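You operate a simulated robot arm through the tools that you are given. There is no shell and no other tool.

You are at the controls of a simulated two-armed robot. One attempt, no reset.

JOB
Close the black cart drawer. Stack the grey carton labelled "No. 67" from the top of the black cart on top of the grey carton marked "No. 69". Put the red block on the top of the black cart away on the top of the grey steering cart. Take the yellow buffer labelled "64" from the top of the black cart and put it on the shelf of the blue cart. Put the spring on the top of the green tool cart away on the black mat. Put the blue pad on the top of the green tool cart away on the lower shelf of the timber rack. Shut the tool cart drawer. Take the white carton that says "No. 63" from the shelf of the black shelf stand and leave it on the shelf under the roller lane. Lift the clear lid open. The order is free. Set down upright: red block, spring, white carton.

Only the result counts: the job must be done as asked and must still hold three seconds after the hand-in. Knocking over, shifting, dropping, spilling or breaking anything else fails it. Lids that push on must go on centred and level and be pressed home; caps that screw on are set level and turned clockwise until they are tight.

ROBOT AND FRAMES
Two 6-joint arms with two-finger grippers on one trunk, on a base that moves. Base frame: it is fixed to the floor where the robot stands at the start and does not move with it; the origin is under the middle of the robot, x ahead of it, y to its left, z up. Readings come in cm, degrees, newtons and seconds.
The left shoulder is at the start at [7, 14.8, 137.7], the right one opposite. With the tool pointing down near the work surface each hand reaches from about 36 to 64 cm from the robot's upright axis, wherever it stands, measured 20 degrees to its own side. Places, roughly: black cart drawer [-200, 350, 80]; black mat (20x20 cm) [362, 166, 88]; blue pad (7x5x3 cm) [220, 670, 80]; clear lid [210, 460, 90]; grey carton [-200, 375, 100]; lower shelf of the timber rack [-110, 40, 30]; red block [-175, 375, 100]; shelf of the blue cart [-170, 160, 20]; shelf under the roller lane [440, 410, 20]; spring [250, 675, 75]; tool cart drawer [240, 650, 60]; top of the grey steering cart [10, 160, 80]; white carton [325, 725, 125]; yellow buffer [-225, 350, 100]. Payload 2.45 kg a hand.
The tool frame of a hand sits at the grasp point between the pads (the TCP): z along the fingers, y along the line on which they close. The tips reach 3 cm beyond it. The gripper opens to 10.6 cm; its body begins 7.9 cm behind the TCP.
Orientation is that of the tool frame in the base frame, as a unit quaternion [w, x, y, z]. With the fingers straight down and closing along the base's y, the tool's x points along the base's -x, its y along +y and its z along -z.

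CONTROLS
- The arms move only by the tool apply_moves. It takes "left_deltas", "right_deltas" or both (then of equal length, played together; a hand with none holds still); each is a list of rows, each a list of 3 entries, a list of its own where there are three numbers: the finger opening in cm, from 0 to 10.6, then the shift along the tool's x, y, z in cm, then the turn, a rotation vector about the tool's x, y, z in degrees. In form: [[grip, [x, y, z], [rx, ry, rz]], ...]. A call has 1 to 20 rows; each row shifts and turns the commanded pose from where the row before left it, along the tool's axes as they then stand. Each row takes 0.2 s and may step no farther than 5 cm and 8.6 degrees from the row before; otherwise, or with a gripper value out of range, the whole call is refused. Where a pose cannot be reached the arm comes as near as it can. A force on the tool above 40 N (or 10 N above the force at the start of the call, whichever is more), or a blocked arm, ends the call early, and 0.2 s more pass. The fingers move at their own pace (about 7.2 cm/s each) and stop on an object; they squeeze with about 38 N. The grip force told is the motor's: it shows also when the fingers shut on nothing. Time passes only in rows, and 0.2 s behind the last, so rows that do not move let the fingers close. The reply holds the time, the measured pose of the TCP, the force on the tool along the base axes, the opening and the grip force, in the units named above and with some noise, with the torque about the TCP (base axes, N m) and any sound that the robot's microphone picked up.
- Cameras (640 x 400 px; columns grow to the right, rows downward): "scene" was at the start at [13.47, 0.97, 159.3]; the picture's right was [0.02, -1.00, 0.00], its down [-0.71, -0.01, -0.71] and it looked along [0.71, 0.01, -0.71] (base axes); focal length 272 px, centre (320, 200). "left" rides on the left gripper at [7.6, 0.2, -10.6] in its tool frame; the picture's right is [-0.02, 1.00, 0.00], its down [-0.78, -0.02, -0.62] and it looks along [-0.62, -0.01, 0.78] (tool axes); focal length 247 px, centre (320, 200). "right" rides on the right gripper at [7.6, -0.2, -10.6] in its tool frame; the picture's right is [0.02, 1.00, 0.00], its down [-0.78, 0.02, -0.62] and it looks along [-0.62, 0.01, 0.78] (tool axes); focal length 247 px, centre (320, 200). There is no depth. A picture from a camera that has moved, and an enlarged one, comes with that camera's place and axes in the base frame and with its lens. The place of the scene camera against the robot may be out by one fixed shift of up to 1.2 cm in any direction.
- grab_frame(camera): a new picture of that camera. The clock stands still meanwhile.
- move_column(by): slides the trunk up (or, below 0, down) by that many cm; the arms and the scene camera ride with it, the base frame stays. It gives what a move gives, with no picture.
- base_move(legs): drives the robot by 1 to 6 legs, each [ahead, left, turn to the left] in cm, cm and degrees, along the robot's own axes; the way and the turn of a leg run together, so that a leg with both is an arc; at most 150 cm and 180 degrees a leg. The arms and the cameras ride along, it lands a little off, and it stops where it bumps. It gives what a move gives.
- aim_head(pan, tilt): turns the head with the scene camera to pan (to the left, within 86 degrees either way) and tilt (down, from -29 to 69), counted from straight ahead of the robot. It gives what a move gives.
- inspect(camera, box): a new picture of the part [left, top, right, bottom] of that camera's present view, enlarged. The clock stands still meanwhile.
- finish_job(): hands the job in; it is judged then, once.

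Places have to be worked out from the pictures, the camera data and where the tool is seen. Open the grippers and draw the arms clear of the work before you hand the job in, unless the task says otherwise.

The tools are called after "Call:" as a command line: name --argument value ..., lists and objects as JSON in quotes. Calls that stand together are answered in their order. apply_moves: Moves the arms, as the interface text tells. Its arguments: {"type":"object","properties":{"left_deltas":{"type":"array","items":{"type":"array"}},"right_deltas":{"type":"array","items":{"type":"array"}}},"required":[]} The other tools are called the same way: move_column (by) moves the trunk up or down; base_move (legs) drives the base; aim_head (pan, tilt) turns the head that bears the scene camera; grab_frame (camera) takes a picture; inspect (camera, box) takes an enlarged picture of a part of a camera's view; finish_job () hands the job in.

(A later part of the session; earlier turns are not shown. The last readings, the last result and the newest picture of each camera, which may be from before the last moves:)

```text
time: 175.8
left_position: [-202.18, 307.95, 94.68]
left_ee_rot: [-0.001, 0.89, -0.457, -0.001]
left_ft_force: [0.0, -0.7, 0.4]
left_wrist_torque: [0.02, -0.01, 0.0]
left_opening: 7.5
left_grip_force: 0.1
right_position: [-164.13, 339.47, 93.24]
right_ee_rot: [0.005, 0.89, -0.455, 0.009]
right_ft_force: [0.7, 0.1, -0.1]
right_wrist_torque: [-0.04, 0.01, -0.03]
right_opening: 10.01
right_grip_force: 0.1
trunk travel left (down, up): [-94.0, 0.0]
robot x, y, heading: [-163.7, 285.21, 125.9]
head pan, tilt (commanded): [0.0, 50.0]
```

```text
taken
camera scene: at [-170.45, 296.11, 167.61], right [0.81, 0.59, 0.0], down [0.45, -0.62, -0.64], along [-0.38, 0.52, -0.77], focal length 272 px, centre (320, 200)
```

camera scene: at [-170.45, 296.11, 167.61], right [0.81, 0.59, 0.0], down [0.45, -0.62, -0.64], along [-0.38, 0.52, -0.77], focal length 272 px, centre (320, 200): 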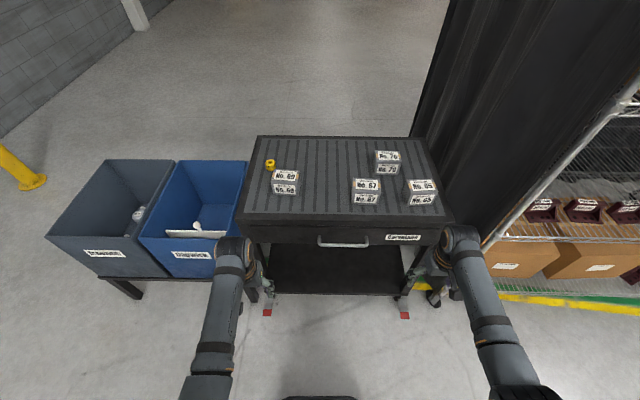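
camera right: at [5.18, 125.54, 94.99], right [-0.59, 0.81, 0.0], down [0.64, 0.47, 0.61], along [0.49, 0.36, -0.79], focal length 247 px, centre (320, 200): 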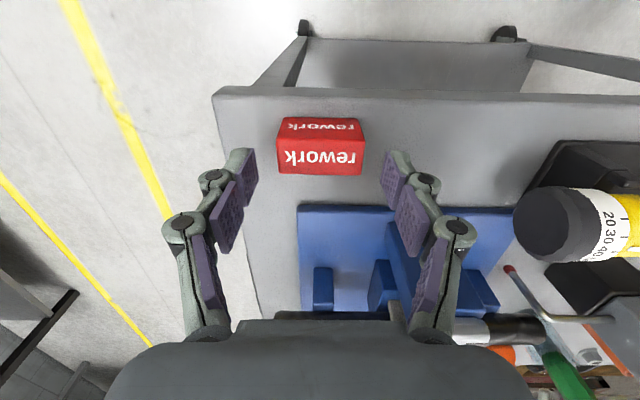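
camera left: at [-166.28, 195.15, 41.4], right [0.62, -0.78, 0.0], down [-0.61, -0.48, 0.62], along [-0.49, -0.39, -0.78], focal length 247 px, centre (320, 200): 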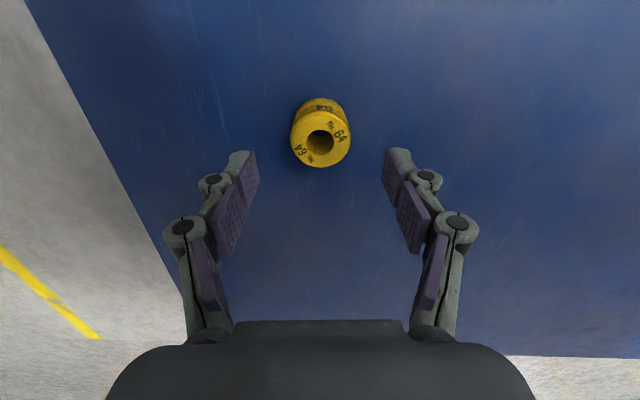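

I raise and extend the right hand, and yaw it −85° so it closes front-to-back, while still in front of the cart.

Call:
apply_moves --right_deltas '[[10.6, [-2.5, 0, -3.5], [0, 0, 0]], [10.6, [-2.5, 0, -3.5], [0, 0, 0]], [10.6, [-2.5, 0, -3.5], [0, 0, 0]], [10.6, [0, 0, 0], [0, 0, -8.5]], [10.6, [0, 0, 0], [0, 0, -8.5]], [10.6, [0, 0, 0], [0, 0, -8.5]], [10.6, [0, 0, 0], [0, 0, -8.5]], [10.6, [0, 0, 0], [0, 0, -8.5]], [10.6, [0, 0, 0], [0, 0, -8.5]], [10.6, [0, 0, 0], [0, 0, -8.5]], [10.6, [0, 0, 0], [0, 0, -8.5]], [10.6, [0, 0, 0], [0, 0, -8.5]], [10.6, [0, 0, 0], [0, 0, -8.5]]]'

Call:
base_move --legs '[[0, 4, 0], [28, 0, 0]]'

Call:
grab_frame --camera "right"

Call:
grab_frame --camera "scene"

```text
time: 178.6
left_position: [-202.12, 307.99, 94.92]
left_ee_rot: [-0.002, 0.89, -0.457, -0.001]
left_ft_force: [0.0, -0.2, -0.8]
left_wrist_torque: [0.0, 0.01, -0.02]
left_opening: 7.53
left_grip_force: 0.0
right_position: [-168.58, 345.77, 103.67]
right_ee_rot: [0.01, 0.964, 0.266, 0.003]
right_ft_force: [0.0, 0.0, 0.5]
right_wrist_torque: [0.0, 0.02, 0.02]
right_opening: 10.62
right_grip_force: 0.1
trunk travel left (down, up): [-94.0, 0.0]
robot x, y, heading: [-163.13, 285.01, 125.9]
head pan, tilt (commanded): [0.0, 50.0]
```

```text
time: 181.1
left_position: [-221.74, 327.97, 94.72]
left_ee_rot: [-0.002, 0.89, -0.456, -0.002]
left_ft_force: [0.8, 0.4, 0.9]
left_wrist_torque: [0.01, 0.0, 0.01]
left_opening: 7.51
left_grip_force: 0.1
right_position: [-188.15, 365.95, 103.8]
right_ee_rot: [0.008, 0.964, 0.267, 0.004]
right_ft_force: [-0.4, 0.6, 0.2]
right_wrist_torque: [0.04, 0.02, -0.02]
right_opening: 10.59
right_grip_force: 0.0
trunk travel left (down, up): [-94.0, 0.0]
robot x, y, heading: [-182.65, 305.29, 125.8]
head pan, tilt (commanded): [0.0, 50.0]
```

```text
taken
camera right: at [-181.82, 370.24, 114.49], right [0.53, -0.85, 0.02], down [-0.67, -0.41, 0.62], along [-0.52, -0.34, -0.78], focal length 247 px, centre (320, 200)
```

right: 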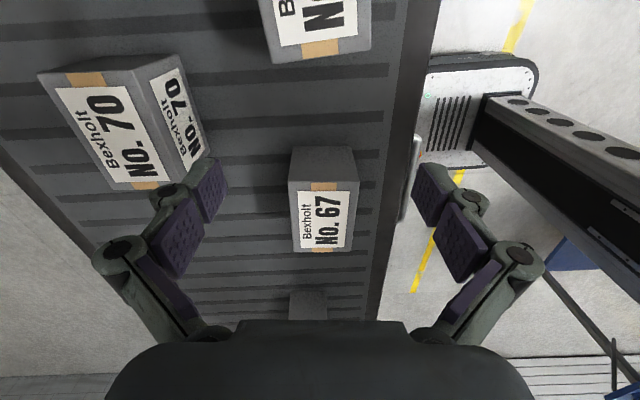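

```text
taken
camera scene: at [-190.01, 316.15, 167.63], right [0.81, 0.59, 0.0], down [0.45, -0.62, -0.64], along [-0.38, 0.52, -0.77], focal length 272 px, centre (320, 200)
```

scene: 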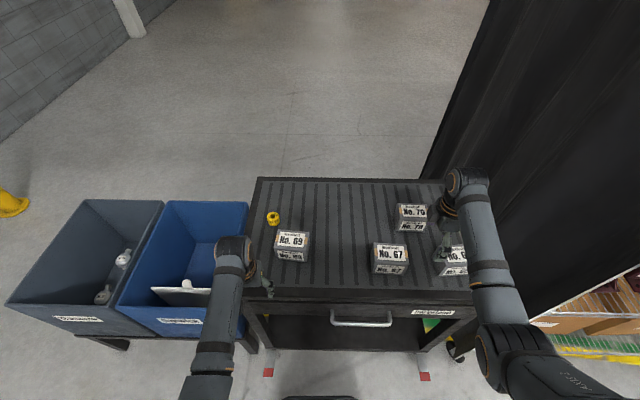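

Carton 67 is centred at about 10 cm left of the right hand. I strafe the base 4 cm left and shift the arm 6 cm, then check alignment.

Call:
base_move --legs '[[0, 4, 0]]'

Call:
apply_moves --right_deltas '[[10.6, [-3, 0, 0], [0, 0, 0]], [10.6, [-3, 0, 0], [0, 0, 1.3]], [10.6, [0, 0, 0], [0, 0, 0]]]'

Call:
grab_frame --camera "right"

```text
time: 181.9
left_position: [-224.46, 326.26, 94.89]
left_ee_rot: [0.002, 0.89, -0.457, -0.002]
left_ft_force: [0.4, 0.4, -0.1]
left_wrist_torque: [-0.05, 0.05, -0.01]
left_opening: 7.5
left_grip_force: 0.1
right_position: [-190.85, 364.21, 103.48]
right_ee_rot: [0.011, 0.964, 0.264, 0.001]
right_ft_force: [0.7, 0.2, -1.2]
right_wrist_torque: [-0.05, 0.08, -0.01]
right_opening: 10.61
right_grip_force: 0.2
trunk travel left (down, up): [-94.0, 0.0]
robot x, y, heading: [-186.43, 302.9, 126.0]
head pan, tilt (commanded): [0.0, 50.0]
```

```text
time: 182.8
left_position: [-224.79, 325.93, 94.78]
left_ee_rot: [-0.001, 0.89, -0.456, 0.0]
left_ft_force: [0.5, 0.9, 1.2]
left_wrist_torque: [0.01, 0.0, 0.04]
left_opening: 7.48
left_grip_force: 0.0
right_position: [-196.5, 360.73, 103.7]
right_ee_rot: [0.009, 0.967, 0.254, 0.004]
right_ft_force: [-0.1, -0.5, -0.4]
right_wrist_torque: [0.02, 0.01, 0.01]
right_opening: 10.61
right_grip_force: 0.1
trunk travel left (down, up): [-94.0, 0.0]
robot x, y, heading: [-186.25, 302.79, 125.6]
head pan, tilt (commanded): [0.0, 50.0]
```

```text
taken
camera right: at [-190.04, 364.9, 114.4], right [0.51, -0.86, 0.02], down [-0.68, -0.39, 0.62], along [-0.52, -0.33, -0.79], focal length 247 px, centre (320, 200)
```

right: 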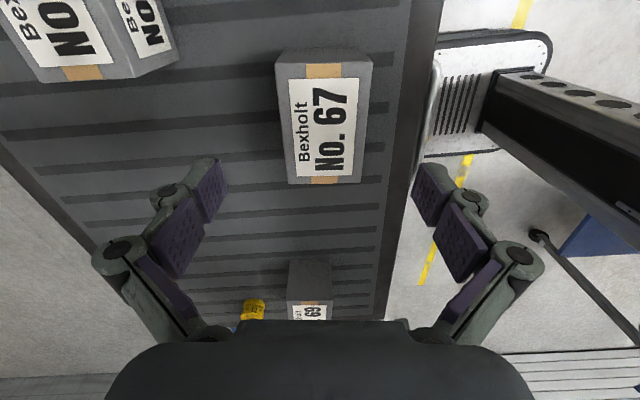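

The carton is centred and parallel between the fingers. I lower 11 cm and grip it.

Call:
apply_moves --right_deltas '[[10.6, [-0.2, 0.4, 3], [0, 0, 0]], [10.6, [0, 0, 3], [0, 0, 0]], [10.6, [0, 0, 3], [0, 0, 0]], [10.6, [0, 0, 2.2], [0, 0, 0]]]'

Call:
grab_frame --camera "right"

```text
time: 183.8
left_position: [-224.87, 325.9, 94.7]
left_ee_rot: [0.0, 0.89, -0.456, 0.0]
left_ft_force: [-0.5, 0.0, -0.4]
left_wrist_torque: [-0.01, 0.0, 0.02]
left_opening: 7.47
left_grip_force: 0.0
right_position: [-196.29, 360.27, 92.35]
right_ee_rot: [0.009, 0.967, 0.256, 0.004]
right_ft_force: [-0.7, -0.8, 0.8]
right_wrist_torque: [-0.01, 0.02, 0.02]
right_opening: 10.6
right_grip_force: 0.0
trunk travel left (down, up): [-94.0, 0.0]
robot x, y, heading: [-186.19, 302.82, 125.6]
head pan, tilt (commanded): [0.0, 50.0]
```

```text
taken
camera right: at [-189.9, 364.29, 103.1], right [0.51, -0.86, 0.02], down [-0.68, -0.39, 0.62], along [-0.52, -0.33, -0.79], focal length 247 px, centre (320, 200)
```

right: 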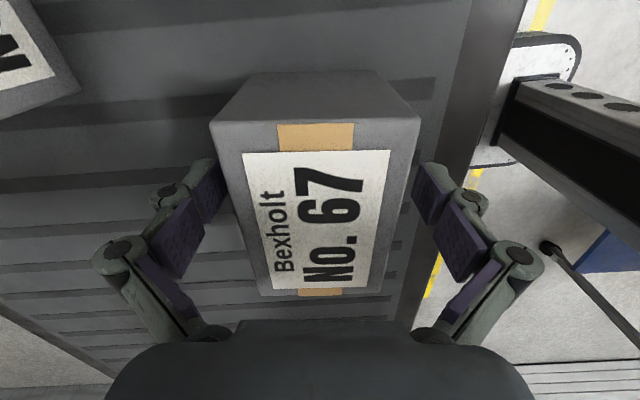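

Well aligned. Closing and lifting 12 cm.

Call:
apply_moves --right_deltas '[[0, [0, 0, 0], [0, 0, 0]], [0, [0, 0, 0], [0, 0, 0]], [0, [0, 0, 0], [0, 0, 0]], [0, [0, 0, 0], [0, 0, 0]], [0, [0, 0, 0], [0, 0, 0]]]'

Call:
apply_moves --right_deltas '[[0, [0, 0, -2], [0, 0, 0]], [0, [0, 0, -3], [0, 0, 0]], [0, [0, 0, -3], [0, 0, 0]], [0, [0, 0, -3], [0, 0, 0]], [0, [0, 0, -1], [0, 0, 0]]]'

Call:
grab_frame --camera "right"

```text
time: 184.9
left_position: [-224.98, 325.96, 94.81]
left_ee_rot: [-0.003, 0.89, -0.456, -0.001]
left_ft_force: [-0.7, -0.4, 0.0]
left_wrist_torque: [0.01, -0.02, 0.01]
left_opening: 7.49
left_grip_force: 0.1
right_position: [-196.48, 360.13, 92.53]
right_ee_rot: [0.007, 0.967, 0.254, 0.004]
right_ft_force: [-0.2, 1.0, 5.5]
right_wrist_torque: [0.23, 0.16, 0.08]
right_opening: 6.81
right_grip_force: 38.1
trunk travel left (down, up): [-94.0, 0.0]
robot x, y, heading: [-185.93, 303.12, 126.0]
head pan, tilt (commanded): [0.0, 50.0]
```

```text
time: 186.2
left_position: [-224.97, 325.97, 94.77]
left_ee_rot: [-0.001, 0.89, -0.456, 0.0]
left_ft_force: [-0.8, -0.3, 0.5]
left_wrist_torque: [0.02, -0.03, 0.02]
left_opening: 7.48
left_grip_force: 0.1
right_position: [-196.48, 360.2, 104.46]
right_ee_rot: [0.01, 0.967, 0.255, 0.004]
right_ft_force: [-1.0, 0.6, -2.3]
right_wrist_torque: [-0.01, -0.01, -0.01]
right_opening: 6.76
right_grip_force: 38.0
trunk travel left (down, up): [-94.0, 0.0]
robot x, y, heading: [-186.28, 302.97, 125.7]
head pan, tilt (commanded): [0.0, 50.0]
```

```text
taken
camera right: at [-190.1, 364.45, 115.19], right [0.51, -0.86, 0.02], down [-0.68, -0.39, 0.62], along [-0.52, -0.33, -0.79], focal length 247 px, centre (320, 200)
```

right: 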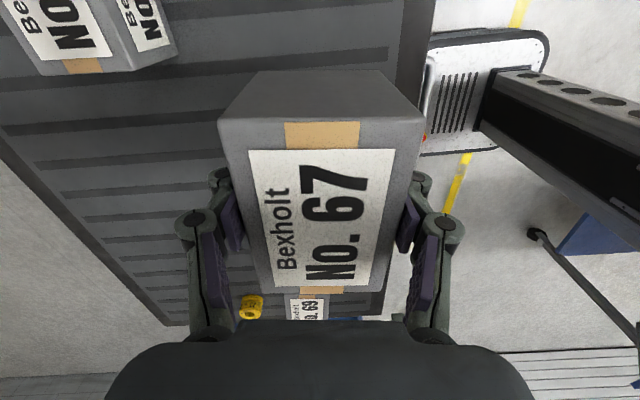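

No. 67 is held level. I strafe the base 28 cm left so the carton comes over No. 69, then look.

Call:
base_move --legs '[[0, 27, 0]]'

Call:
grab_frame --camera "right"

Call:
grab_frame --camera "left"

Call:
grab_frame --camera "scene"

```text
time: 188.1
left_position: [-246.5, 310.27, 94.9]
left_ee_rot: [-0.001, 0.89, -0.456, -0.001]
left_ft_force: [0.2, 1.1, 0.9]
left_wrist_torque: [-0.01, 0.0, -0.02]
left_opening: 7.51
left_grip_force: 0.1
right_position: [-218.25, 344.73, 104.43]
right_ee_rot: [0.009, 0.967, 0.253, 0.003]
right_ft_force: [0.0, -0.5, -3.0]
right_wrist_torque: [-0.01, 0.01, -0.01]
right_opening: 6.74
right_grip_force: 38.3
trunk travel left (down, up): [-94.0, 0.0]
robot x, y, heading: [-207.92, 287.21, 125.9]
head pan, tilt (commanded): [0.0, 50.0]
```

```text
taken
camera right: at [-211.74, 348.84, 115.11], right [0.51, -0.86, 0.02], down [-0.68, -0.39, 0.62], along [-0.53, -0.33, -0.78], focal length 247 px, centre (320, 200)
```

right: 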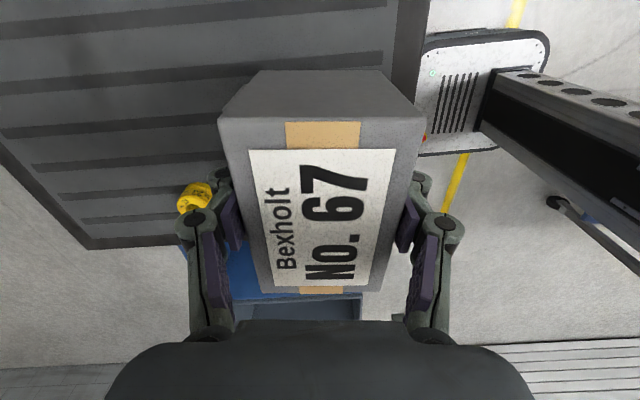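

```text
taken
camera left: at [-242.19, 303.95, 105.38], right [-0.82, -0.57, 0.0], down [-0.44, 0.64, 0.62], along [-0.35, 0.51, -0.78], focal length 247 px, centre (320, 200)
```

left: 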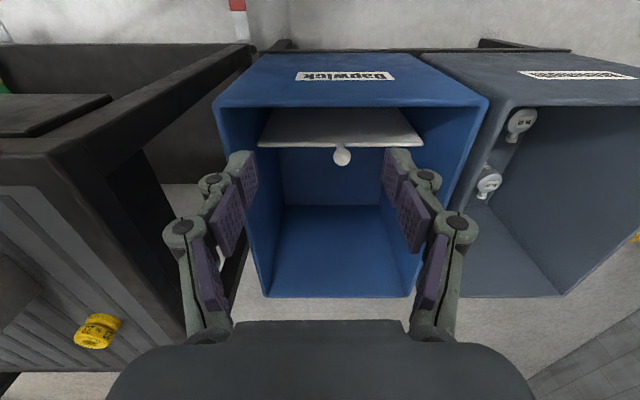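

```text
taken
camera scene: at [-214.9, 298.57, 167.6], right [0.81, 0.58, 0.0], down [0.45, -0.62, -0.64], along [-0.38, 0.52, -0.77], focal length 272 px, centre (320, 200)
```

scene: 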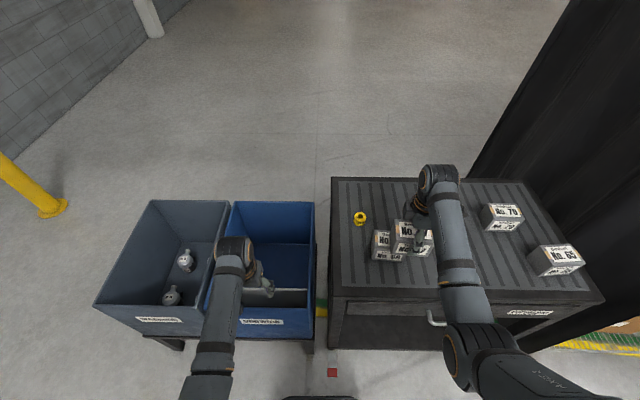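

I shift the carton to lie over No. 69's measured centre (3.4 cm left, 4.1 cm forward) and check from the head camera.

Call:
apply_moves --right_deltas '[[0, [-1.9, -1.86, 0], [0, 0, 0]], [0, [-1.9, -1.86, 0], [0, 0, 0]], [0, [0, 0, 0], [0, 0, 0]]]'

Call:
inspect --camera "scene" --box '[340, 180, 468, 260]'

Call:
grab_frame --camera "right"

```text
time: 188.9
left_position: [-246.78, 310.21, 94.75]
left_ee_rot: [-0.002, 0.89, -0.457, -0.001]
left_ft_force: [-0.2, -1.6, 0.7]
left_wrist_torque: [0.0, 0.01, -0.03]
left_opening: 7.53
left_grip_force: 0.0
right_position: [-223.47, 345.74, 104.43]
right_ee_rot: [0.009, 0.967, 0.253, 0.004]
right_ft_force: [-0.4, -0.3, -3.7]
right_wrist_torque: [0.06, -0.01, 0.02]
right_opening: 6.78
right_grip_force: 37.7
trunk travel left (down, up): [-94.0, 0.0]
robot x, y, heading: [-207.83, 287.29, 125.8]
head pan, tilt (commanded): [0.0, 50.0]
```

```text
5.00 times, centred on (404, 220) of scene
camera zoom: at [-215.06, 298.33, 167.61], right [0.81, 0.58, 0.0], down [0.45, -0.62, -0.64], along [-0.38, 0.52, -0.77], focal length 1358 px, centre (-100, 100)
```

zoom: 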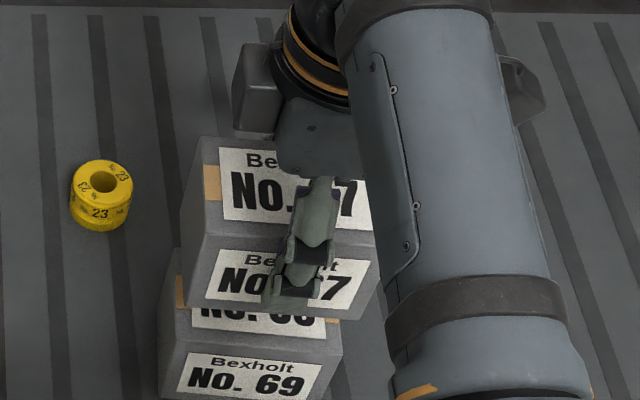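

```text
taken
camera right: at [-217.0, 350.06, 115.21], right [0.51, -0.86, 0.02], down [-0.68, -0.39, 0.62], along [-0.52, -0.33, -0.79], focal length 247 px, centre (320, 200)
```

right: 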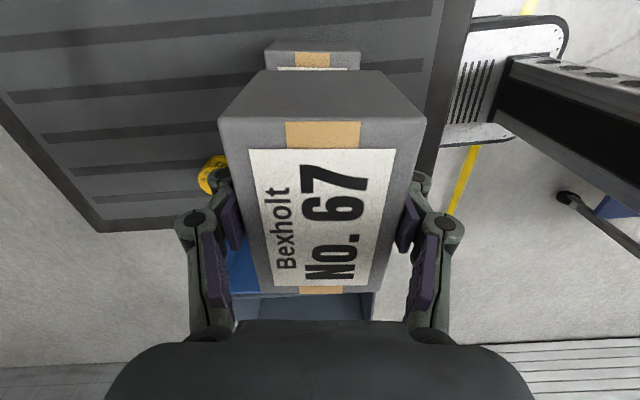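

By both views No. 67 is centred over No. 69 within a few millimetres and parallel. I lower it onto it.

Call:
apply_moves --right_deltas '[[0, [0.2, -0.2, 1], [0, 0, 0]], [0, [0, 0, 1], [0, 0, 0]], [0, [0, 0, 0.5], [0, 0, 0]], [0, [0, 0, 0.3], [0, 0, 0]]]'

Call:
grab_frame --camera "right"

```text
time: 189.9
left_position: [-246.76, 310.25, 94.73]
left_ee_rot: [-0.002, 0.89, -0.456, 0.0]
left_ft_force: [0.6, 0.0, -0.1]
left_wrist_torque: [0.02, 0.04, 0.0]
left_opening: 7.49
left_grip_force: 0.0
right_position: [-223.33, 346.27, 101.59]
right_ee_rot: [0.009, 0.967, 0.254, 0.005]
right_ft_force: [-0.9, 0.3, -2.9]
right_wrist_torque: [-0.02, -0.01, 0.02]
right_opening: 6.75
right_grip_force: 37.9
trunk travel left (down, up): [-94.0, 0.0]
robot x, y, heading: [-208.03, 286.76, 126.0]
head pan, tilt (commanded): [0.0, 50.0]
```

```text
taken
camera right: at [-216.9, 350.4, 112.29], right [0.51, -0.86, 0.02], down [-0.68, -0.39, 0.62], along [-0.52, -0.33, -0.79], focal length 247 px, centre (320, 200)
```

right: 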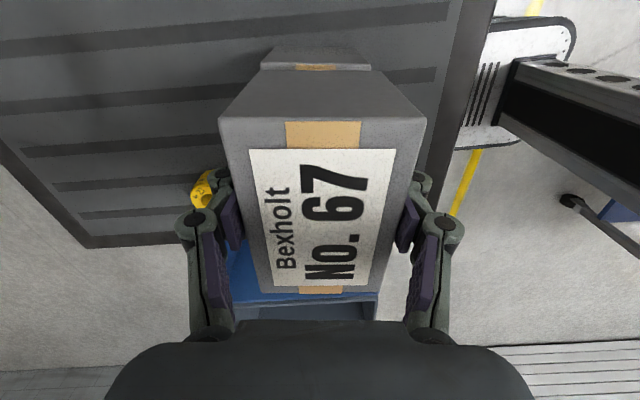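

I zoom to compare the edges before the final contact.

Call:
inspect --camera "right" --box '[200, 30, 440, 180]'

Call:
inspect --camera "scene" --box '[340, 180, 468, 260]'

```text
2.67 times, centred on (320, 105) of right
camera zoom: at [-216.9, 350.4, 112.29], right [0.51, -0.86, 0.02], down [-0.68, -0.39, 0.62], along [-0.52, -0.33, -0.79], focal length 659 px, centre (320, 453)
```

zoom: 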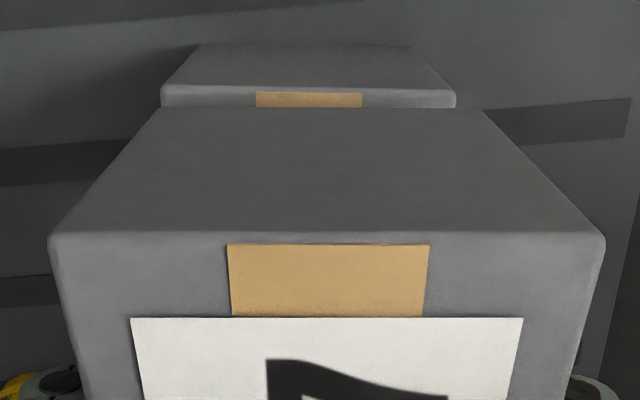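

```text
5.00 times, centred on (404, 220) of scene
camera zoom: at [-215.14, 298.46, 167.6], right [0.81, 0.58, 0.0], down [0.45, -0.62, -0.64], along [-0.38, 0.52, -0.77], focal length 1358 px, centre (-100, 100)
```

zoom: 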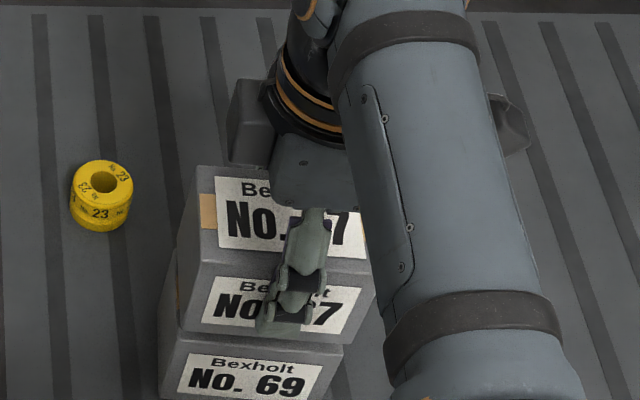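

Gap is still ~1.5–2 cm and 67 sits ~3–4 mm toward me relative to 69. I correct by 3 mm and lower until contact.

Call:
apply_moves --right_deltas '[[0, [-0.33, -0.32, 0], [0, 0, 0]], [0, [0, 0, 0.5], [0, 0, 0]], [0, [0, 0, 0.4], [0, 0, 0]], [0, [0, 0, 0.3], [0, 0, 0]]]'

Call:
apply_moves --right_deltas '[[0, [0, 0, 0.2], [0, 0, 0]], [0, [0, 0, 0.2], [0, 0, 0]]]'

```text
time: 190.9
left_position: [-246.73, 310.31, 94.69]
left_ee_rot: [-0.002, 0.89, -0.456, 0.001]
left_ft_force: [-0.4, -0.4, 0.4]
left_wrist_torque: [0.0, -0.02, 0.0]
left_opening: 7.5
left_grip_force: 0.0
right_position: [-223.84, 346.31, 100.32]
right_ee_rot: [0.008, 0.967, 0.253, 0.003]
right_ft_force: [0.5, -0.2, -3.1]
right_wrist_torque: [-0.01, -0.03, 0.03]
right_opening: 6.75
right_grip_force: 37.7
trunk travel left (down, up): [-94.0, 0.0]
robot x, y, heading: [-207.85, 286.89, 125.8]
head pan, tilt (commanded): [0.0, 50.0]
```

```text
time: 191.5
left_position: [-246.78, 310.11, 94.91]
left_ee_rot: [-0.002, 0.89, -0.457, -0.001]
left_ft_force: [0.4, -0.2, -0.1]
left_wrist_torque: [0.0, 0.0, -0.03]
left_opening: 7.49
left_grip_force: 0.1
right_position: [-223.64, 346.31, 100.02]
right_ee_rot: [0.008, 0.967, 0.253, 0.004]
right_ft_force: [0.4, -0.1, 1.8]
right_wrist_torque: [0.16, -0.06, 0.02]
right_opening: 6.76
right_grip_force: 38.2
trunk travel left (down, up): [-94.0, 0.0]
robot x, y, heading: [-208.0, 287.34, 125.6]
head pan, tilt (commanded): [0.0, 50.0]
```

Contact has begun (force changed from −3 to +2 N). I check the alignment and then release.

Call:
inspect --camera "right" --box '[200, 30, 440, 180]'

Call:
apply_moves --right_deltas '[[0, [0, 0, 0.1], [0, 0, 0]], [7.2, [0, 0, 0], [0, 0, 0]], [8, [0, 0, 0], [0, 0, 0]], [9.5, [0, 0, 0], [0, 0, 0]], [10.6, [0, 0, 0], [0, 0, 0]], [10.6, [0, 0, -2], [0, 0, 0]], [10.6, [0, 0, -2], [0, 0, 0]], [10.6, [0, 0, -2], [0, 0, 0]]]'

Call:
grab_frame --camera "right"

Call:
inspect --camera "scene" --box '[340, 180, 500, 280]'

```text
2.67 times, centred on (320, 105) of right
camera zoom: at [-217.32, 350.4, 110.74], right [0.51, -0.86, 0.02], down [-0.68, -0.39, 0.62], along [-0.53, -0.33, -0.79], focal length 659 px, centre (320, 453)
```

zoom: 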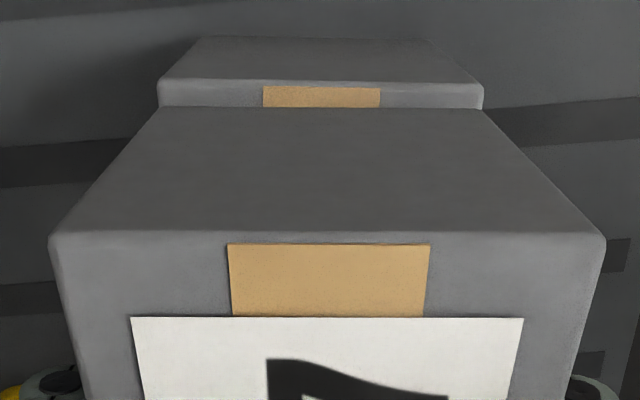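

```text
time: 193.3
left_position: [-246.77, 310.21, 94.7]
left_ee_rot: [-0.002, 0.89, -0.456, -0.001]
left_ft_force: [-0.1, -0.3, 0.0]
left_wrist_torque: [0.03, 0.01, 0.01]
left_opening: 7.51
left_grip_force: 0.1
right_position: [-223.92, 346.3, 105.93]
right_ee_rot: [0.009, 0.967, 0.253, 0.003]
right_ft_force: [-0.1, -0.1, 0.1]
right_wrist_torque: [0.01, 0.01, 0.02]
right_opening: 10.58
right_grip_force: 0.0
trunk travel left (down, up): [-94.0, 0.0]
robot x, y, heading: [-207.89, 287.66, 125.9]
head pan, tilt (commanded): [0.0, 50.0]
```

```text
taken
camera right: at [-217.38, 350.47, 116.65], right [0.51, -0.86, 0.02], down [-0.68, -0.39, 0.62], along [-0.52, -0.33, -0.79], focal length 247 px, centre (320, 200)
```

right: 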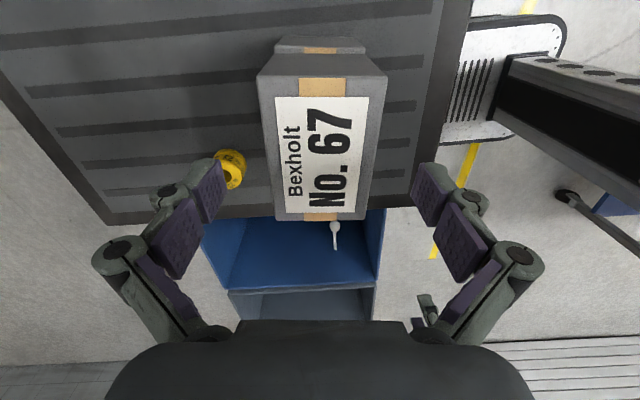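

```text
4.00 times, centred on (420, 230) of scene
camera zoom: at [-215.11, 298.36, 167.6], right [0.81, 0.58, 0.0], down [0.45, -0.62, -0.64], along [-0.38, 0.52, -0.77], focal length 1087 px, centre (-80, 80)
```

zoom: 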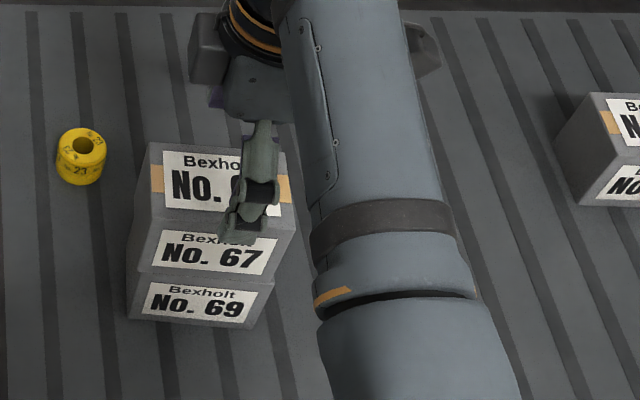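

Stacked cleanly. I raise the right hand above the stack before backing away.

Call:
apply_moves --right_deltas '[[10.6, [0, 0, -2], [0, 0, 0]], [10.6, [0, 0, -2], [0, 0, 0]]]'

```text
time: 193.9
left_position: [-246.69, 310.04, 94.76]
left_ee_rot: [-0.002, 0.89, -0.457, -0.001]
left_ft_force: [0.4, -0.8, 0.5]
left_wrist_torque: [0.04, -0.03, 0.02]
left_opening: 7.5
left_grip_force: 0.0
right_position: [-223.78, 346.39, 110.03]
right_ee_rot: [0.009, 0.967, 0.254, 0.004]
right_ft_force: [0.1, -0.6, -0.6]
right_wrist_torque: [-0.03, 0.0, 0.01]
right_opening: 10.6
right_grip_force: 0.0
trunk travel left (down, up): [-94.0, 0.0]
robot x, y, heading: [-207.89, 286.97, 126.1]
head pan, tilt (commanded): [0.0, 50.0]
```

Next: tool cart side of the hall. I back away from the cart and reverse down the aisle to the yellow-lined lane, keeping clear of the blue and steering carts.

Call:
base_move --legs '[[-50, 0, 0], [0, -36, 0], [-150, 0, 0], [-140, 0, 0]]'

Call:
aim_head --pan -70 --tilt 15

Call:
grab_frame --camera "scene"

```text
time: 212.3
left_position: [-19.88, 56.1, 94.8]
left_ee_rot: [-0.001, 0.89, -0.456, 0.0]
left_ft_force: [0.7, 0.1, 0.5]
left_wrist_torque: [-0.01, -0.01, 0.0]
left_opening: 7.47
left_grip_force: 0.1
right_position: [3.05, 92.17, 109.91]
right_ee_rot: [0.009, 0.967, 0.254, 0.004]
right_ft_force: [0.0, 0.2, -0.5]
right_wrist_torque: [0.02, -0.01, 0.0]
right_opening: 10.61
right_grip_force: 0.1
trunk travel left (down, up): [-94.0, 0.0]
robot x, y, heading: [19.12, 33.03, 125.9]
head pan, tilt (commanded): [0.0, 50.0]
```

```text
time: 213.7
left_position: [-19.84, 55.9, 94.83]
left_ee_rot: [-0.003, 0.89, -0.456, 0.0]
left_ft_force: [-0.5, -0.4, -0.2]
left_wrist_torque: [0.01, 0.0, 0.02]
left_opening: 7.51
left_grip_force: 0.1
right_position: [3.15, 92.26, 109.92]
right_ee_rot: [0.01, 0.967, 0.254, 0.004]
right_ft_force: [0.2, -0.9, 0.4]
right_wrist_torque: [0.03, 0.0, 0.0]
right_opening: 10.61
right_grip_force: 0.1
trunk travel left (down, up): [-94.0, 0.0]
robot x, y, heading: [19.08, 33.37, 125.8]
head pan, tilt (commanded): [-70.0, 15.0]
```

```text
taken
camera scene: at [21.65, 45.63, 172.97], right [0.83, -0.56, 0.0], down [-0.15, -0.21, -0.97], along [0.54, 0.8, -0.26], focal length 272 px, centre (320, 200)
```

scene: 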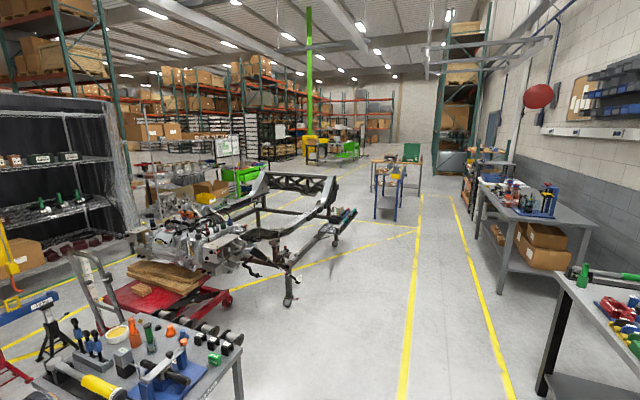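

The lane ahead (along +R) is clear. I turn right 90°, centre in the lane and drive 300 cm along it, restoring the right gripper's yaw on the way.

Call:
base_move --legs '[[0, 0, -90.6], [0, -20, 0], [150, 0, 0], [150, 0, 0]]'

Call:
apply_moves --right_deltas '[[10.6, [0, 0, 1], [0, 0, 8.5]], [10.6, [0, 0, 1], [0, 0, 8.5]], [10.6, [0, 0, 1], [0, 0, 8.5]], [10.6, [0, 0, 1], [0, 0, 8.5]], [10.6, [0, 0, 1], [0, 0, 8.5]], [10.6, [0, 0, 1], [0, 0, 8.5]], [10.6, [0, 0, 1], [0, 0, 8.5]], [10.6, [0, 0, 1], [0, 0, 8.5]], [10.6, [0, 0, 1], [0, 0, 8.5]], [10.6, [0, 0, 1], [0, 0, 7.2]]]'

Call:
aim_head --pan 50 --tilt 15

Call:
grab_frame --camera "scene"

Call:
aim_head --pan -10 --tilt 20

Call:
grab_frame --camera "scene"

```text
time: 233.1
left_position: [299.52, 225.6, 94.78]
left_ee_rot: [0.003, -0.292, 0.957, -0.001]
left_ft_force: [0.3, -0.4, -0.4]
left_wrist_torque: [0.01, -0.03, 0.03]
left_opening: 7.49
left_grip_force: 0.2
right_position: [335.03, 201.6, 109.85]
right_ee_rot: [0.009, 0.856, -0.517, -0.003]
right_ft_force: [-1.4, -0.8, 0.4]
right_wrist_torque: [-0.01, 0.0, 0.0]
right_opening: 10.62
right_grip_force: 0.0
trunk travel left (down, up): [-94.0, 0.0]
robot x, y, heading: [275.69, 187.3, 34.1]
head pan, tilt (commanded): [-70.0, 15.0]
```

```text
time: 235.3
left_position: [299.4, 225.64, 94.76]
left_ee_rot: [0.001, -0.291, 0.957, -0.001]
left_ft_force: [0.0, -0.4, 0.1]
left_wrist_torque: [0.05, 0.03, -0.02]
left_opening: 7.52
left_grip_force: 0.0
right_position: [334.79, 201.59, 99.93]
right_ee_rot: [-0.009, -0.291, 0.957, -0.004]
right_ft_force: [0.4, -0.4, 0.0]
right_wrist_torque: [-0.03, -0.02, 0.0]
right_opening: 10.61
right_grip_force: 0.2
trunk travel left (down, up): [-94.0, 0.0]
robot x, y, heading: [275.37, 187.53, 34.2]
head pan, tilt (commanded): [-70.0, 15.0]
```

```text
time: 237.3
left_position: [299.53, 225.65, 94.8]
left_ee_rot: [0.002, -0.291, 0.957, -0.001]
left_ft_force: [1.1, -1.0, 1.6]
left_wrist_torque: [-0.01, -0.02, -0.02]
left_opening: 7.49
left_grip_force: 0.0
right_position: [334.79, 201.65, 99.94]
right_ee_rot: [-0.009, -0.293, 0.956, -0.004]
right_ft_force: [0.2, -0.2, 0.4]
right_wrist_torque: [0.0, 0.01, -0.01]
right_opening: 10.62
right_grip_force: 0.1
trunk travel left (down, up): [-94.0, 0.0]
robot x, y, heading: [275.62, 187.28, 34.0]
head pan, tilt (commanded): [50.0, 15.0]
```

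```text
taken
camera scene: at [280.77, 200.47, 172.98], right [0.99, -0.1, 0.0], down [-0.03, -0.26, -0.97], along [0.1, 0.96, -0.26], focal length 272 px, centre (320, 200)
```

scene: 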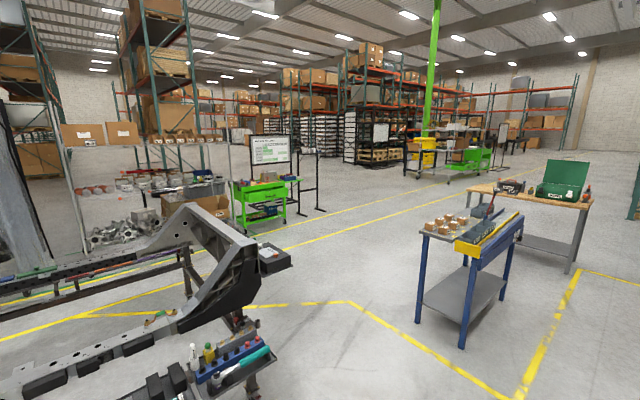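

```text
time: 238.6
left_position: [299.42, 225.69, 94.81]
left_ee_rot: [0.002, -0.292, 0.956, -0.002]
left_ft_force: [0.6, -0.1, -0.2]
left_wrist_torque: [0.02, 0.01, 0.03]
left_opening: 7.5
left_grip_force: 0.0
right_position: [334.87, 201.55, 100.08]
right_ee_rot: [-0.008, -0.292, 0.956, -0.004]
right_ft_force: [-0.1, 0.0, 0.0]
right_wrist_torque: [0.01, -0.04, -0.03]
right_opening: 10.6
right_grip_force: 0.0
trunk travel left (down, up): [-94.0, 0.0]
robot x, y, heading: [275.31, 187.63, 34.2]
head pan, tilt (commanded): [-10.0, 20.0]
```

```text
taken
camera scene: at [288.29, 194.98, 172.16], right [0.41, -0.91, 0.0], down [-0.31, -0.14, -0.94], along [0.86, 0.38, -0.34], focal length 272 px, centre (320, 200)
```

scene: 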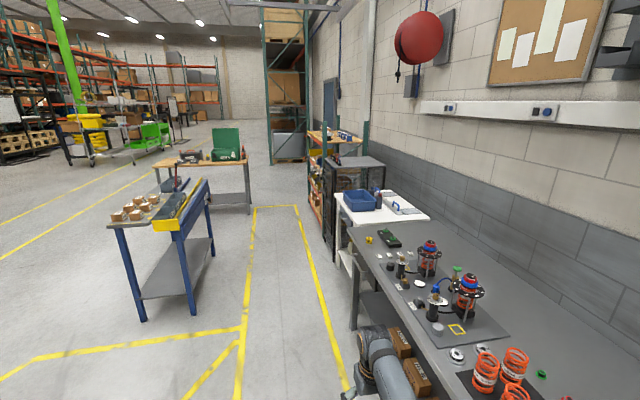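

Now I see: bench 2 with the black mat (orange springs on it) to my right, the roller lane table (blue legs) ahead-left, the green tool cart beyond. I drive on to R≈490, turn left, and go up between the chassis and the roller table.

Call:
base_move --legs '[[150, 0, 0], [8, 0, 0], [0, 0, 91], [130, 0, 0]]'

Call:
aim_head --pan 0 --tilt 20

Call:
grab_frame --camera "scene"

Call:
aim_head --pan -75 --tilt 40

Call:
grab_frame --camera "scene"

```text
time: 256.7
left_position: [291.72, 406.61, 94.79]
left_ee_rot: [-0.002, 0.888, -0.46, -0.001]
left_ft_force: [-0.7, 0.7, 0.6]
left_wrist_torque: [0.0, -0.01, 0.01]
left_opening: 7.54
left_grip_force: 0.0
right_position: [314.9, 442.54, 100.07]
right_ee_rot: [0.005, 0.888, -0.46, 0.009]
right_ft_force: [-0.3, 0.3, 0.8]
right_wrist_torque: [0.0, -0.01, 0.0]
right_opening: 10.59
right_grip_force: 0.0
trunk travel left (down, up): [-94.0, 0.0]
robot x, y, heading: [330.33, 382.99, 125.3]
head pan, tilt (commanded): [-10.0, 20.0]
```

```text
time: 257.4
left_position: [291.7, 406.69, 94.82]
left_ee_rot: [0.0, 0.888, -0.461, -0.001]
left_ft_force: [0.3, -0.7, -0.8]
left_wrist_torque: [-0.02, 0.0, -0.01]
left_opening: 7.51
left_grip_force: 0.0
right_position: [314.89, 442.51, 100.01]
right_ee_rot: [0.004, 0.888, -0.459, 0.009]
right_ft_force: [0.2, -0.2, -1.4]
right_wrist_torque: [0.01, 0.01, -0.05]
right_opening: 10.62
right_grip_force: 0.0
trunk travel left (down, up): [-94.0, 0.0]
robot x, y, heading: [330.47, 383.44, 125.2]
head pan, tilt (commanded): [0.0, 20.0]
```

```text
taken
camera scene: at [322.34, 395.93, 172.16], right [0.82, 0.58, 0.0], down [0.2, -0.28, -0.94], along [-0.54, 0.77, -0.34], focal length 272 px, centre (320, 200)
```

scene: 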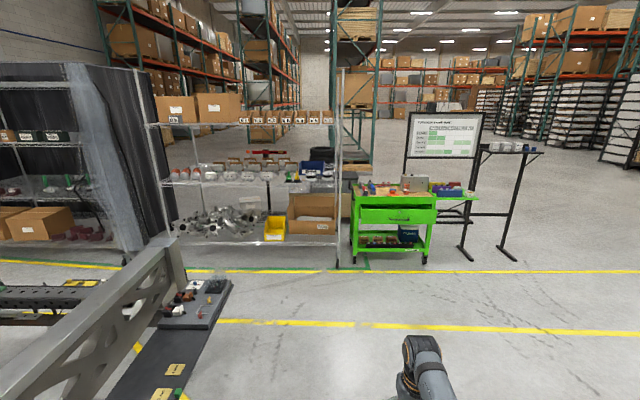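

```text
time: 258.9
left_position: [291.7, 406.62, 94.85]
left_ee_rot: [-0.002, 0.888, -0.46, 0.0]
left_ft_force: [-0.6, 0.6, 0.5]
left_wrist_torque: [0.0, 0.0, -0.01]
left_opening: 7.48
left_grip_force: 0.2
right_position: [314.91, 442.6, 100.01]
right_ee_rot: [0.003, 0.888, -0.46, 0.009]
right_ft_force: [-0.3, -0.4, 0.3]
right_wrist_torque: [0.0, -0.01, -0.01]
right_opening: 10.64
right_grip_force: 0.2
trunk travel left (down, up): [-94.0, 0.0]
robot x, y, heading: [330.32, 383.18, 125.5]
head pan, tilt (commanded): [-75.0, 40.0]
```

```text
taken
camera scene: at [333.16, 394.88, 169.02], right [0.77, -0.64, 0.0], down [-0.41, -0.5, -0.77], along [0.49, 0.59, -0.64], focal length 272 px, centre (320, 200)
```

scene: 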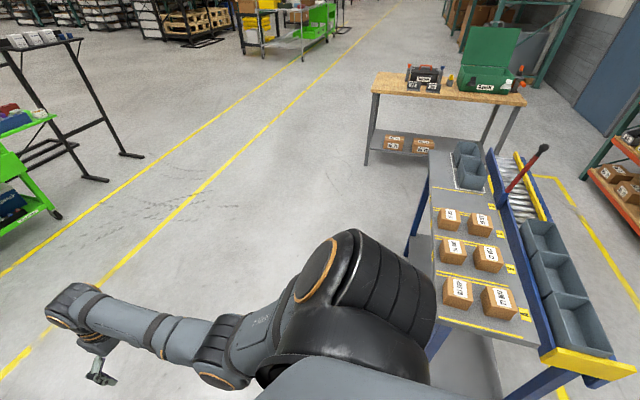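

I can see the tray with a clear box on my left, the green tool cart with its open drawer, and the black shelf stand. Zooming on each.

Call:
aim_head --pan 0 --tilt 20

Call:
inspect --camera "scene" --box '[140, 250, 268, 330]'

Call:
inspect --camera "scene" --box '[340, 170, 484, 260]'

Call:
inspect --camera "scene" --box '[440, 110, 584, 200]'

```text
time: 260.4
left_position: [291.72, 406.6, 94.74]
left_ee_rot: [-0.002, 0.888, -0.46, 0.001]
left_ft_force: [0.4, -0.5, 0.7]
left_wrist_torque: [-0.02, 0.04, 0.01]
left_opening: 7.51
left_grip_force: 0.2
right_position: [315.0, 442.58, 99.82]
right_ee_rot: [0.003, 0.888, -0.46, 0.009]
right_ft_force: [0.1, 0.3, -1.0]
right_wrist_torque: [0.01, 0.05, 0.02]
right_opening: 10.62
right_grip_force: 0.2
trunk travel left (down, up): [-94.0, 0.0]
robot x, y, heading: [330.37, 383.29, 125.7]
head pan, tilt (commanded): [0.0, 20.0]
```

```text
5.00 times, centred on (204, 290) of scene
camera zoom: at [322.36, 395.93, 172.16], right [0.82, 0.58, 0.0], down [0.2, -0.28, -0.94], along [-0.54, 0.77, -0.34], focal length 1358 px, centre (900, -250)
```

zoom: 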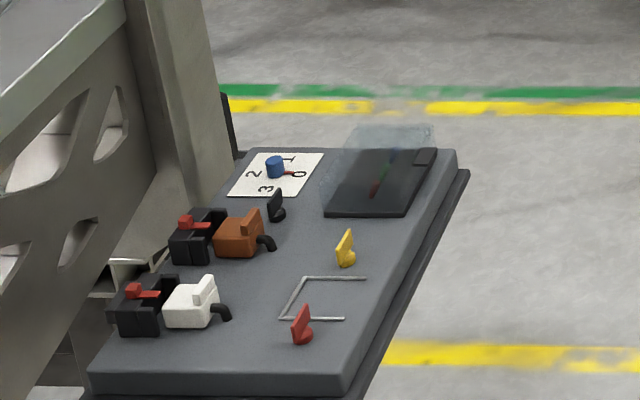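

```text
4.44 times, centred on (412, 215) of scene
camera zoom: at [322.36, 395.93, 172.16], right [0.82, 0.58, 0.0], down [0.2, -0.28, -0.94], along [-0.54, 0.77, -0.34], focal length 1208 px, centre (-89, 133)
```

zoom: 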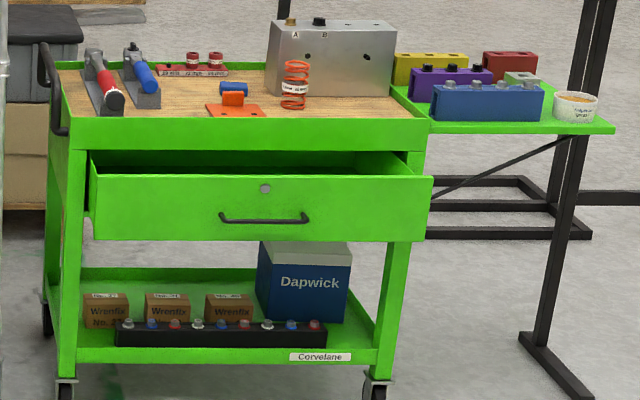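

```text
4.44 times, centred on (512, 155) of scene
camera zoom: at [322.36, 395.93, 172.16], right [0.82, 0.58, 0.0], down [0.2, -0.28, -0.94], along [-0.54, 0.77, -0.34], focal length 1208 px, centre (-533, 400)
```

zoom: 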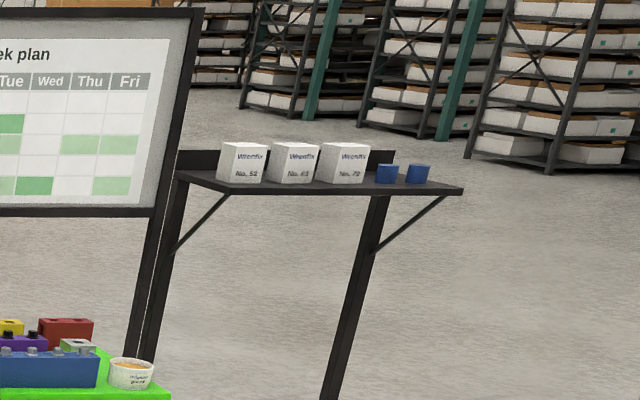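

The clear cover sits at the far right corner of the tray (≈R 438–446, F 242–252 in my hall frame). I drive up beside it, keep 70 cm away, and turn to face it.

Call:
base_move --legs '[[120, 0, 0], [0, -32, 0], [0, 0, 90]]'

Call:
aim_head --pan 0 --tilt 40

Call:
grab_frame --camera "scene"

```text
time: 272.0
left_position: [263.38, 460.33, 94.76]
left_ee_rot: [0.0, 0.954, 0.301, 0.0]
left_ft_force: [-0.9, -0.7, 0.3]
left_wrist_torque: [-0.01, 0.03, 0.0]
left_opening: 7.49
left_grip_force: 0.1
right_position: [227.47, 483.66, 100.06]
right_ee_rot: [-0.003, 0.954, 0.301, 0.008]
right_ft_force: [0.6, 0.1, 1.6]
right_wrist_torque: [0.01, -0.02, -0.01]
right_opening: 10.59
right_grip_force: 0.1
trunk travel left (down, up): [-94.0, 0.0]
robot x, y, heading: [286.8, 498.53, -145.1]
head pan, tilt (commanded): [0.0, 20.0]
```

```text
time: 272.8
left_position: [263.38, 460.35, 94.88]
left_ee_rot: [-0.001, 0.954, 0.3, -0.001]
left_ft_force: [0.7, -0.4, 0.1]
left_wrist_torque: [0.0, -0.01, -0.02]
left_opening: 7.52
left_grip_force: 0.1
right_position: [227.37, 483.77, 100.01]
right_ee_rot: [-0.004, 0.954, 0.301, 0.009]
right_ft_force: [0.6, -0.2, -0.3]
right_wrist_torque: [0.02, 0.01, -0.01]
right_opening: 10.63
right_grip_force: 0.1
trunk travel left (down, up): [-94.0, 0.0]
robot x, y, heading: [286.89, 498.69, -144.9]
head pan, tilt (commanded): [0.0, 40.0]
```

```text
taken
camera scene: at [276.03, 491.92, 169.03], right [-0.57, 0.82, 0.0], down [0.53, 0.37, -0.77], along [-0.63, -0.44, -0.64], focal length 272 px, centre (320, 200)
```

scene: 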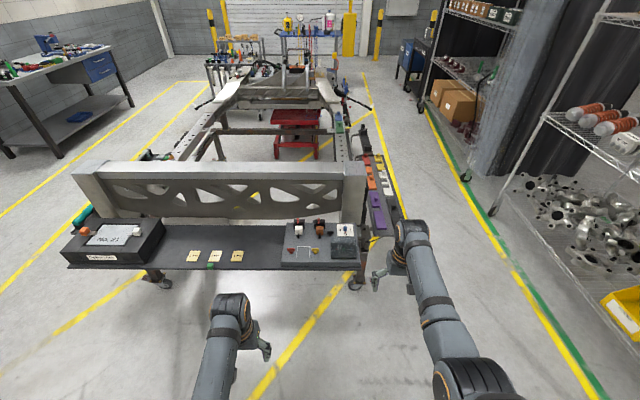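

Now I zoom in on the plate with the clear cover.

Call:
inspect --camera "scene" --box '[272, 210, 384, 280]'

Call:
grab_frame --camera "right"

```text
5.71 times, centred on (328, 245) of scene
camera zoom: at [276.03, 491.92, 169.03], right [-0.57, 0.82, 0.0], down [0.53, 0.37, -0.77], along [-0.63, -0.44, -0.64], focal length 1553 px, centre (274, -57)
```

zoom: 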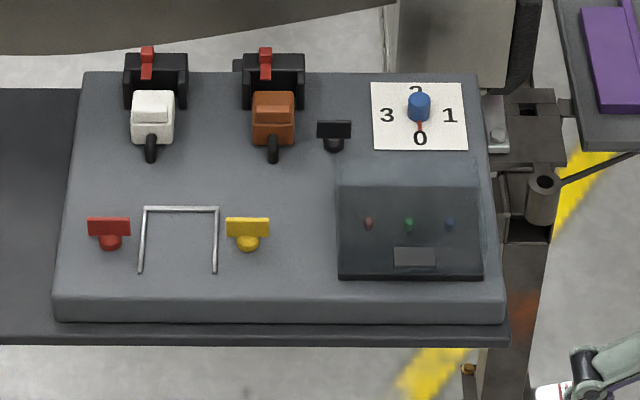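

```text
taken
camera right: at [233.55, 488.22, 110.82], right [0.59, -0.81, 0.0], down [-0.64, -0.47, 0.61], along [-0.49, -0.36, -0.8], focal length 247 px, centre (320, 200)
```

right: 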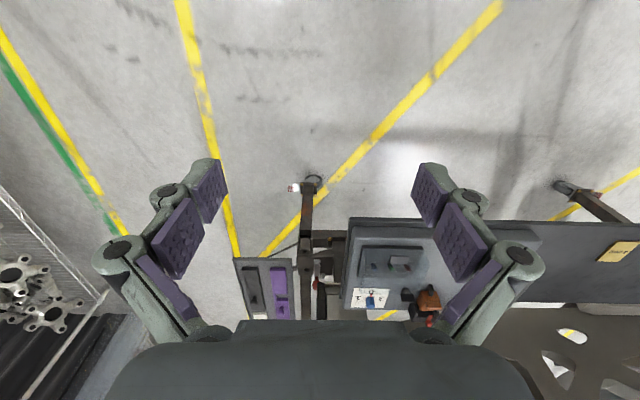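

It's a panel with three buttons under a clear cover with a small tab on the near side. I line the right hand up with the tab and take a close-up from its wrist camera.

Call:
base_move --legs '[[5, 12, 0]]'

Call:
grab_frame --camera "right"

Call:
grab_frame --camera "scene"

```text
time: 274.1
left_position: [266.15, 447.74, 94.79]
left_ee_rot: [0.0, 0.954, 0.299, -0.002]
left_ft_force: [0.6, 0.1, 1.3]
left_wrist_torque: [0.01, 0.03, -0.02]
left_opening: 7.51
left_grip_force: 0.0
right_position: [230.25, 471.2, 100.03]
right_ee_rot: [-0.003, 0.954, 0.301, 0.009]
right_ft_force: [-0.4, 0.2, 0.5]
right_wrist_torque: [-0.03, 0.02, -0.01]
right_opening: 10.61
right_grip_force: 0.0
trunk travel left (down, up): [-94.0, 0.0]
robot x, y, heading: [289.58, 485.83, -145.0]
head pan, tilt (commanded): [0.0, 40.0]
```

```text
taken
camera right: at [236.28, 475.66, 110.82], right [0.59, -0.81, 0.0], down [-0.64, -0.47, 0.61], along [-0.49, -0.36, -0.8], focal length 247 px, centre (320, 200)
```

right: 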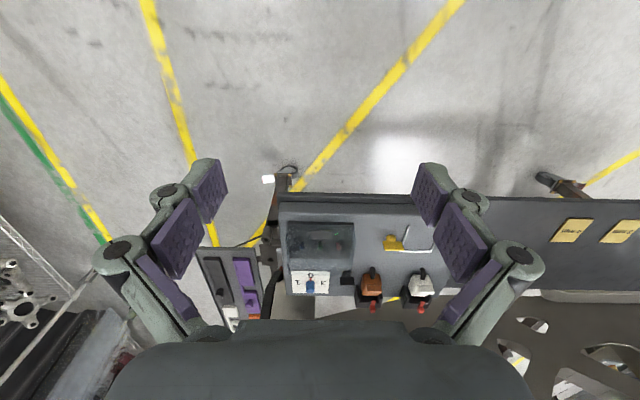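

```text
taken
camera scene: at [278.74, 479.46, 169.03], right [-0.57, 0.82, 0.0], down [0.53, 0.37, -0.77], along [-0.63, -0.44, -0.64], focal length 272 px, centre (320, 200)
```

scene: 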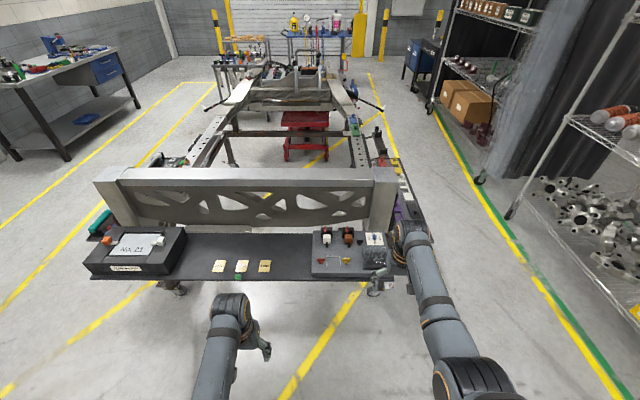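

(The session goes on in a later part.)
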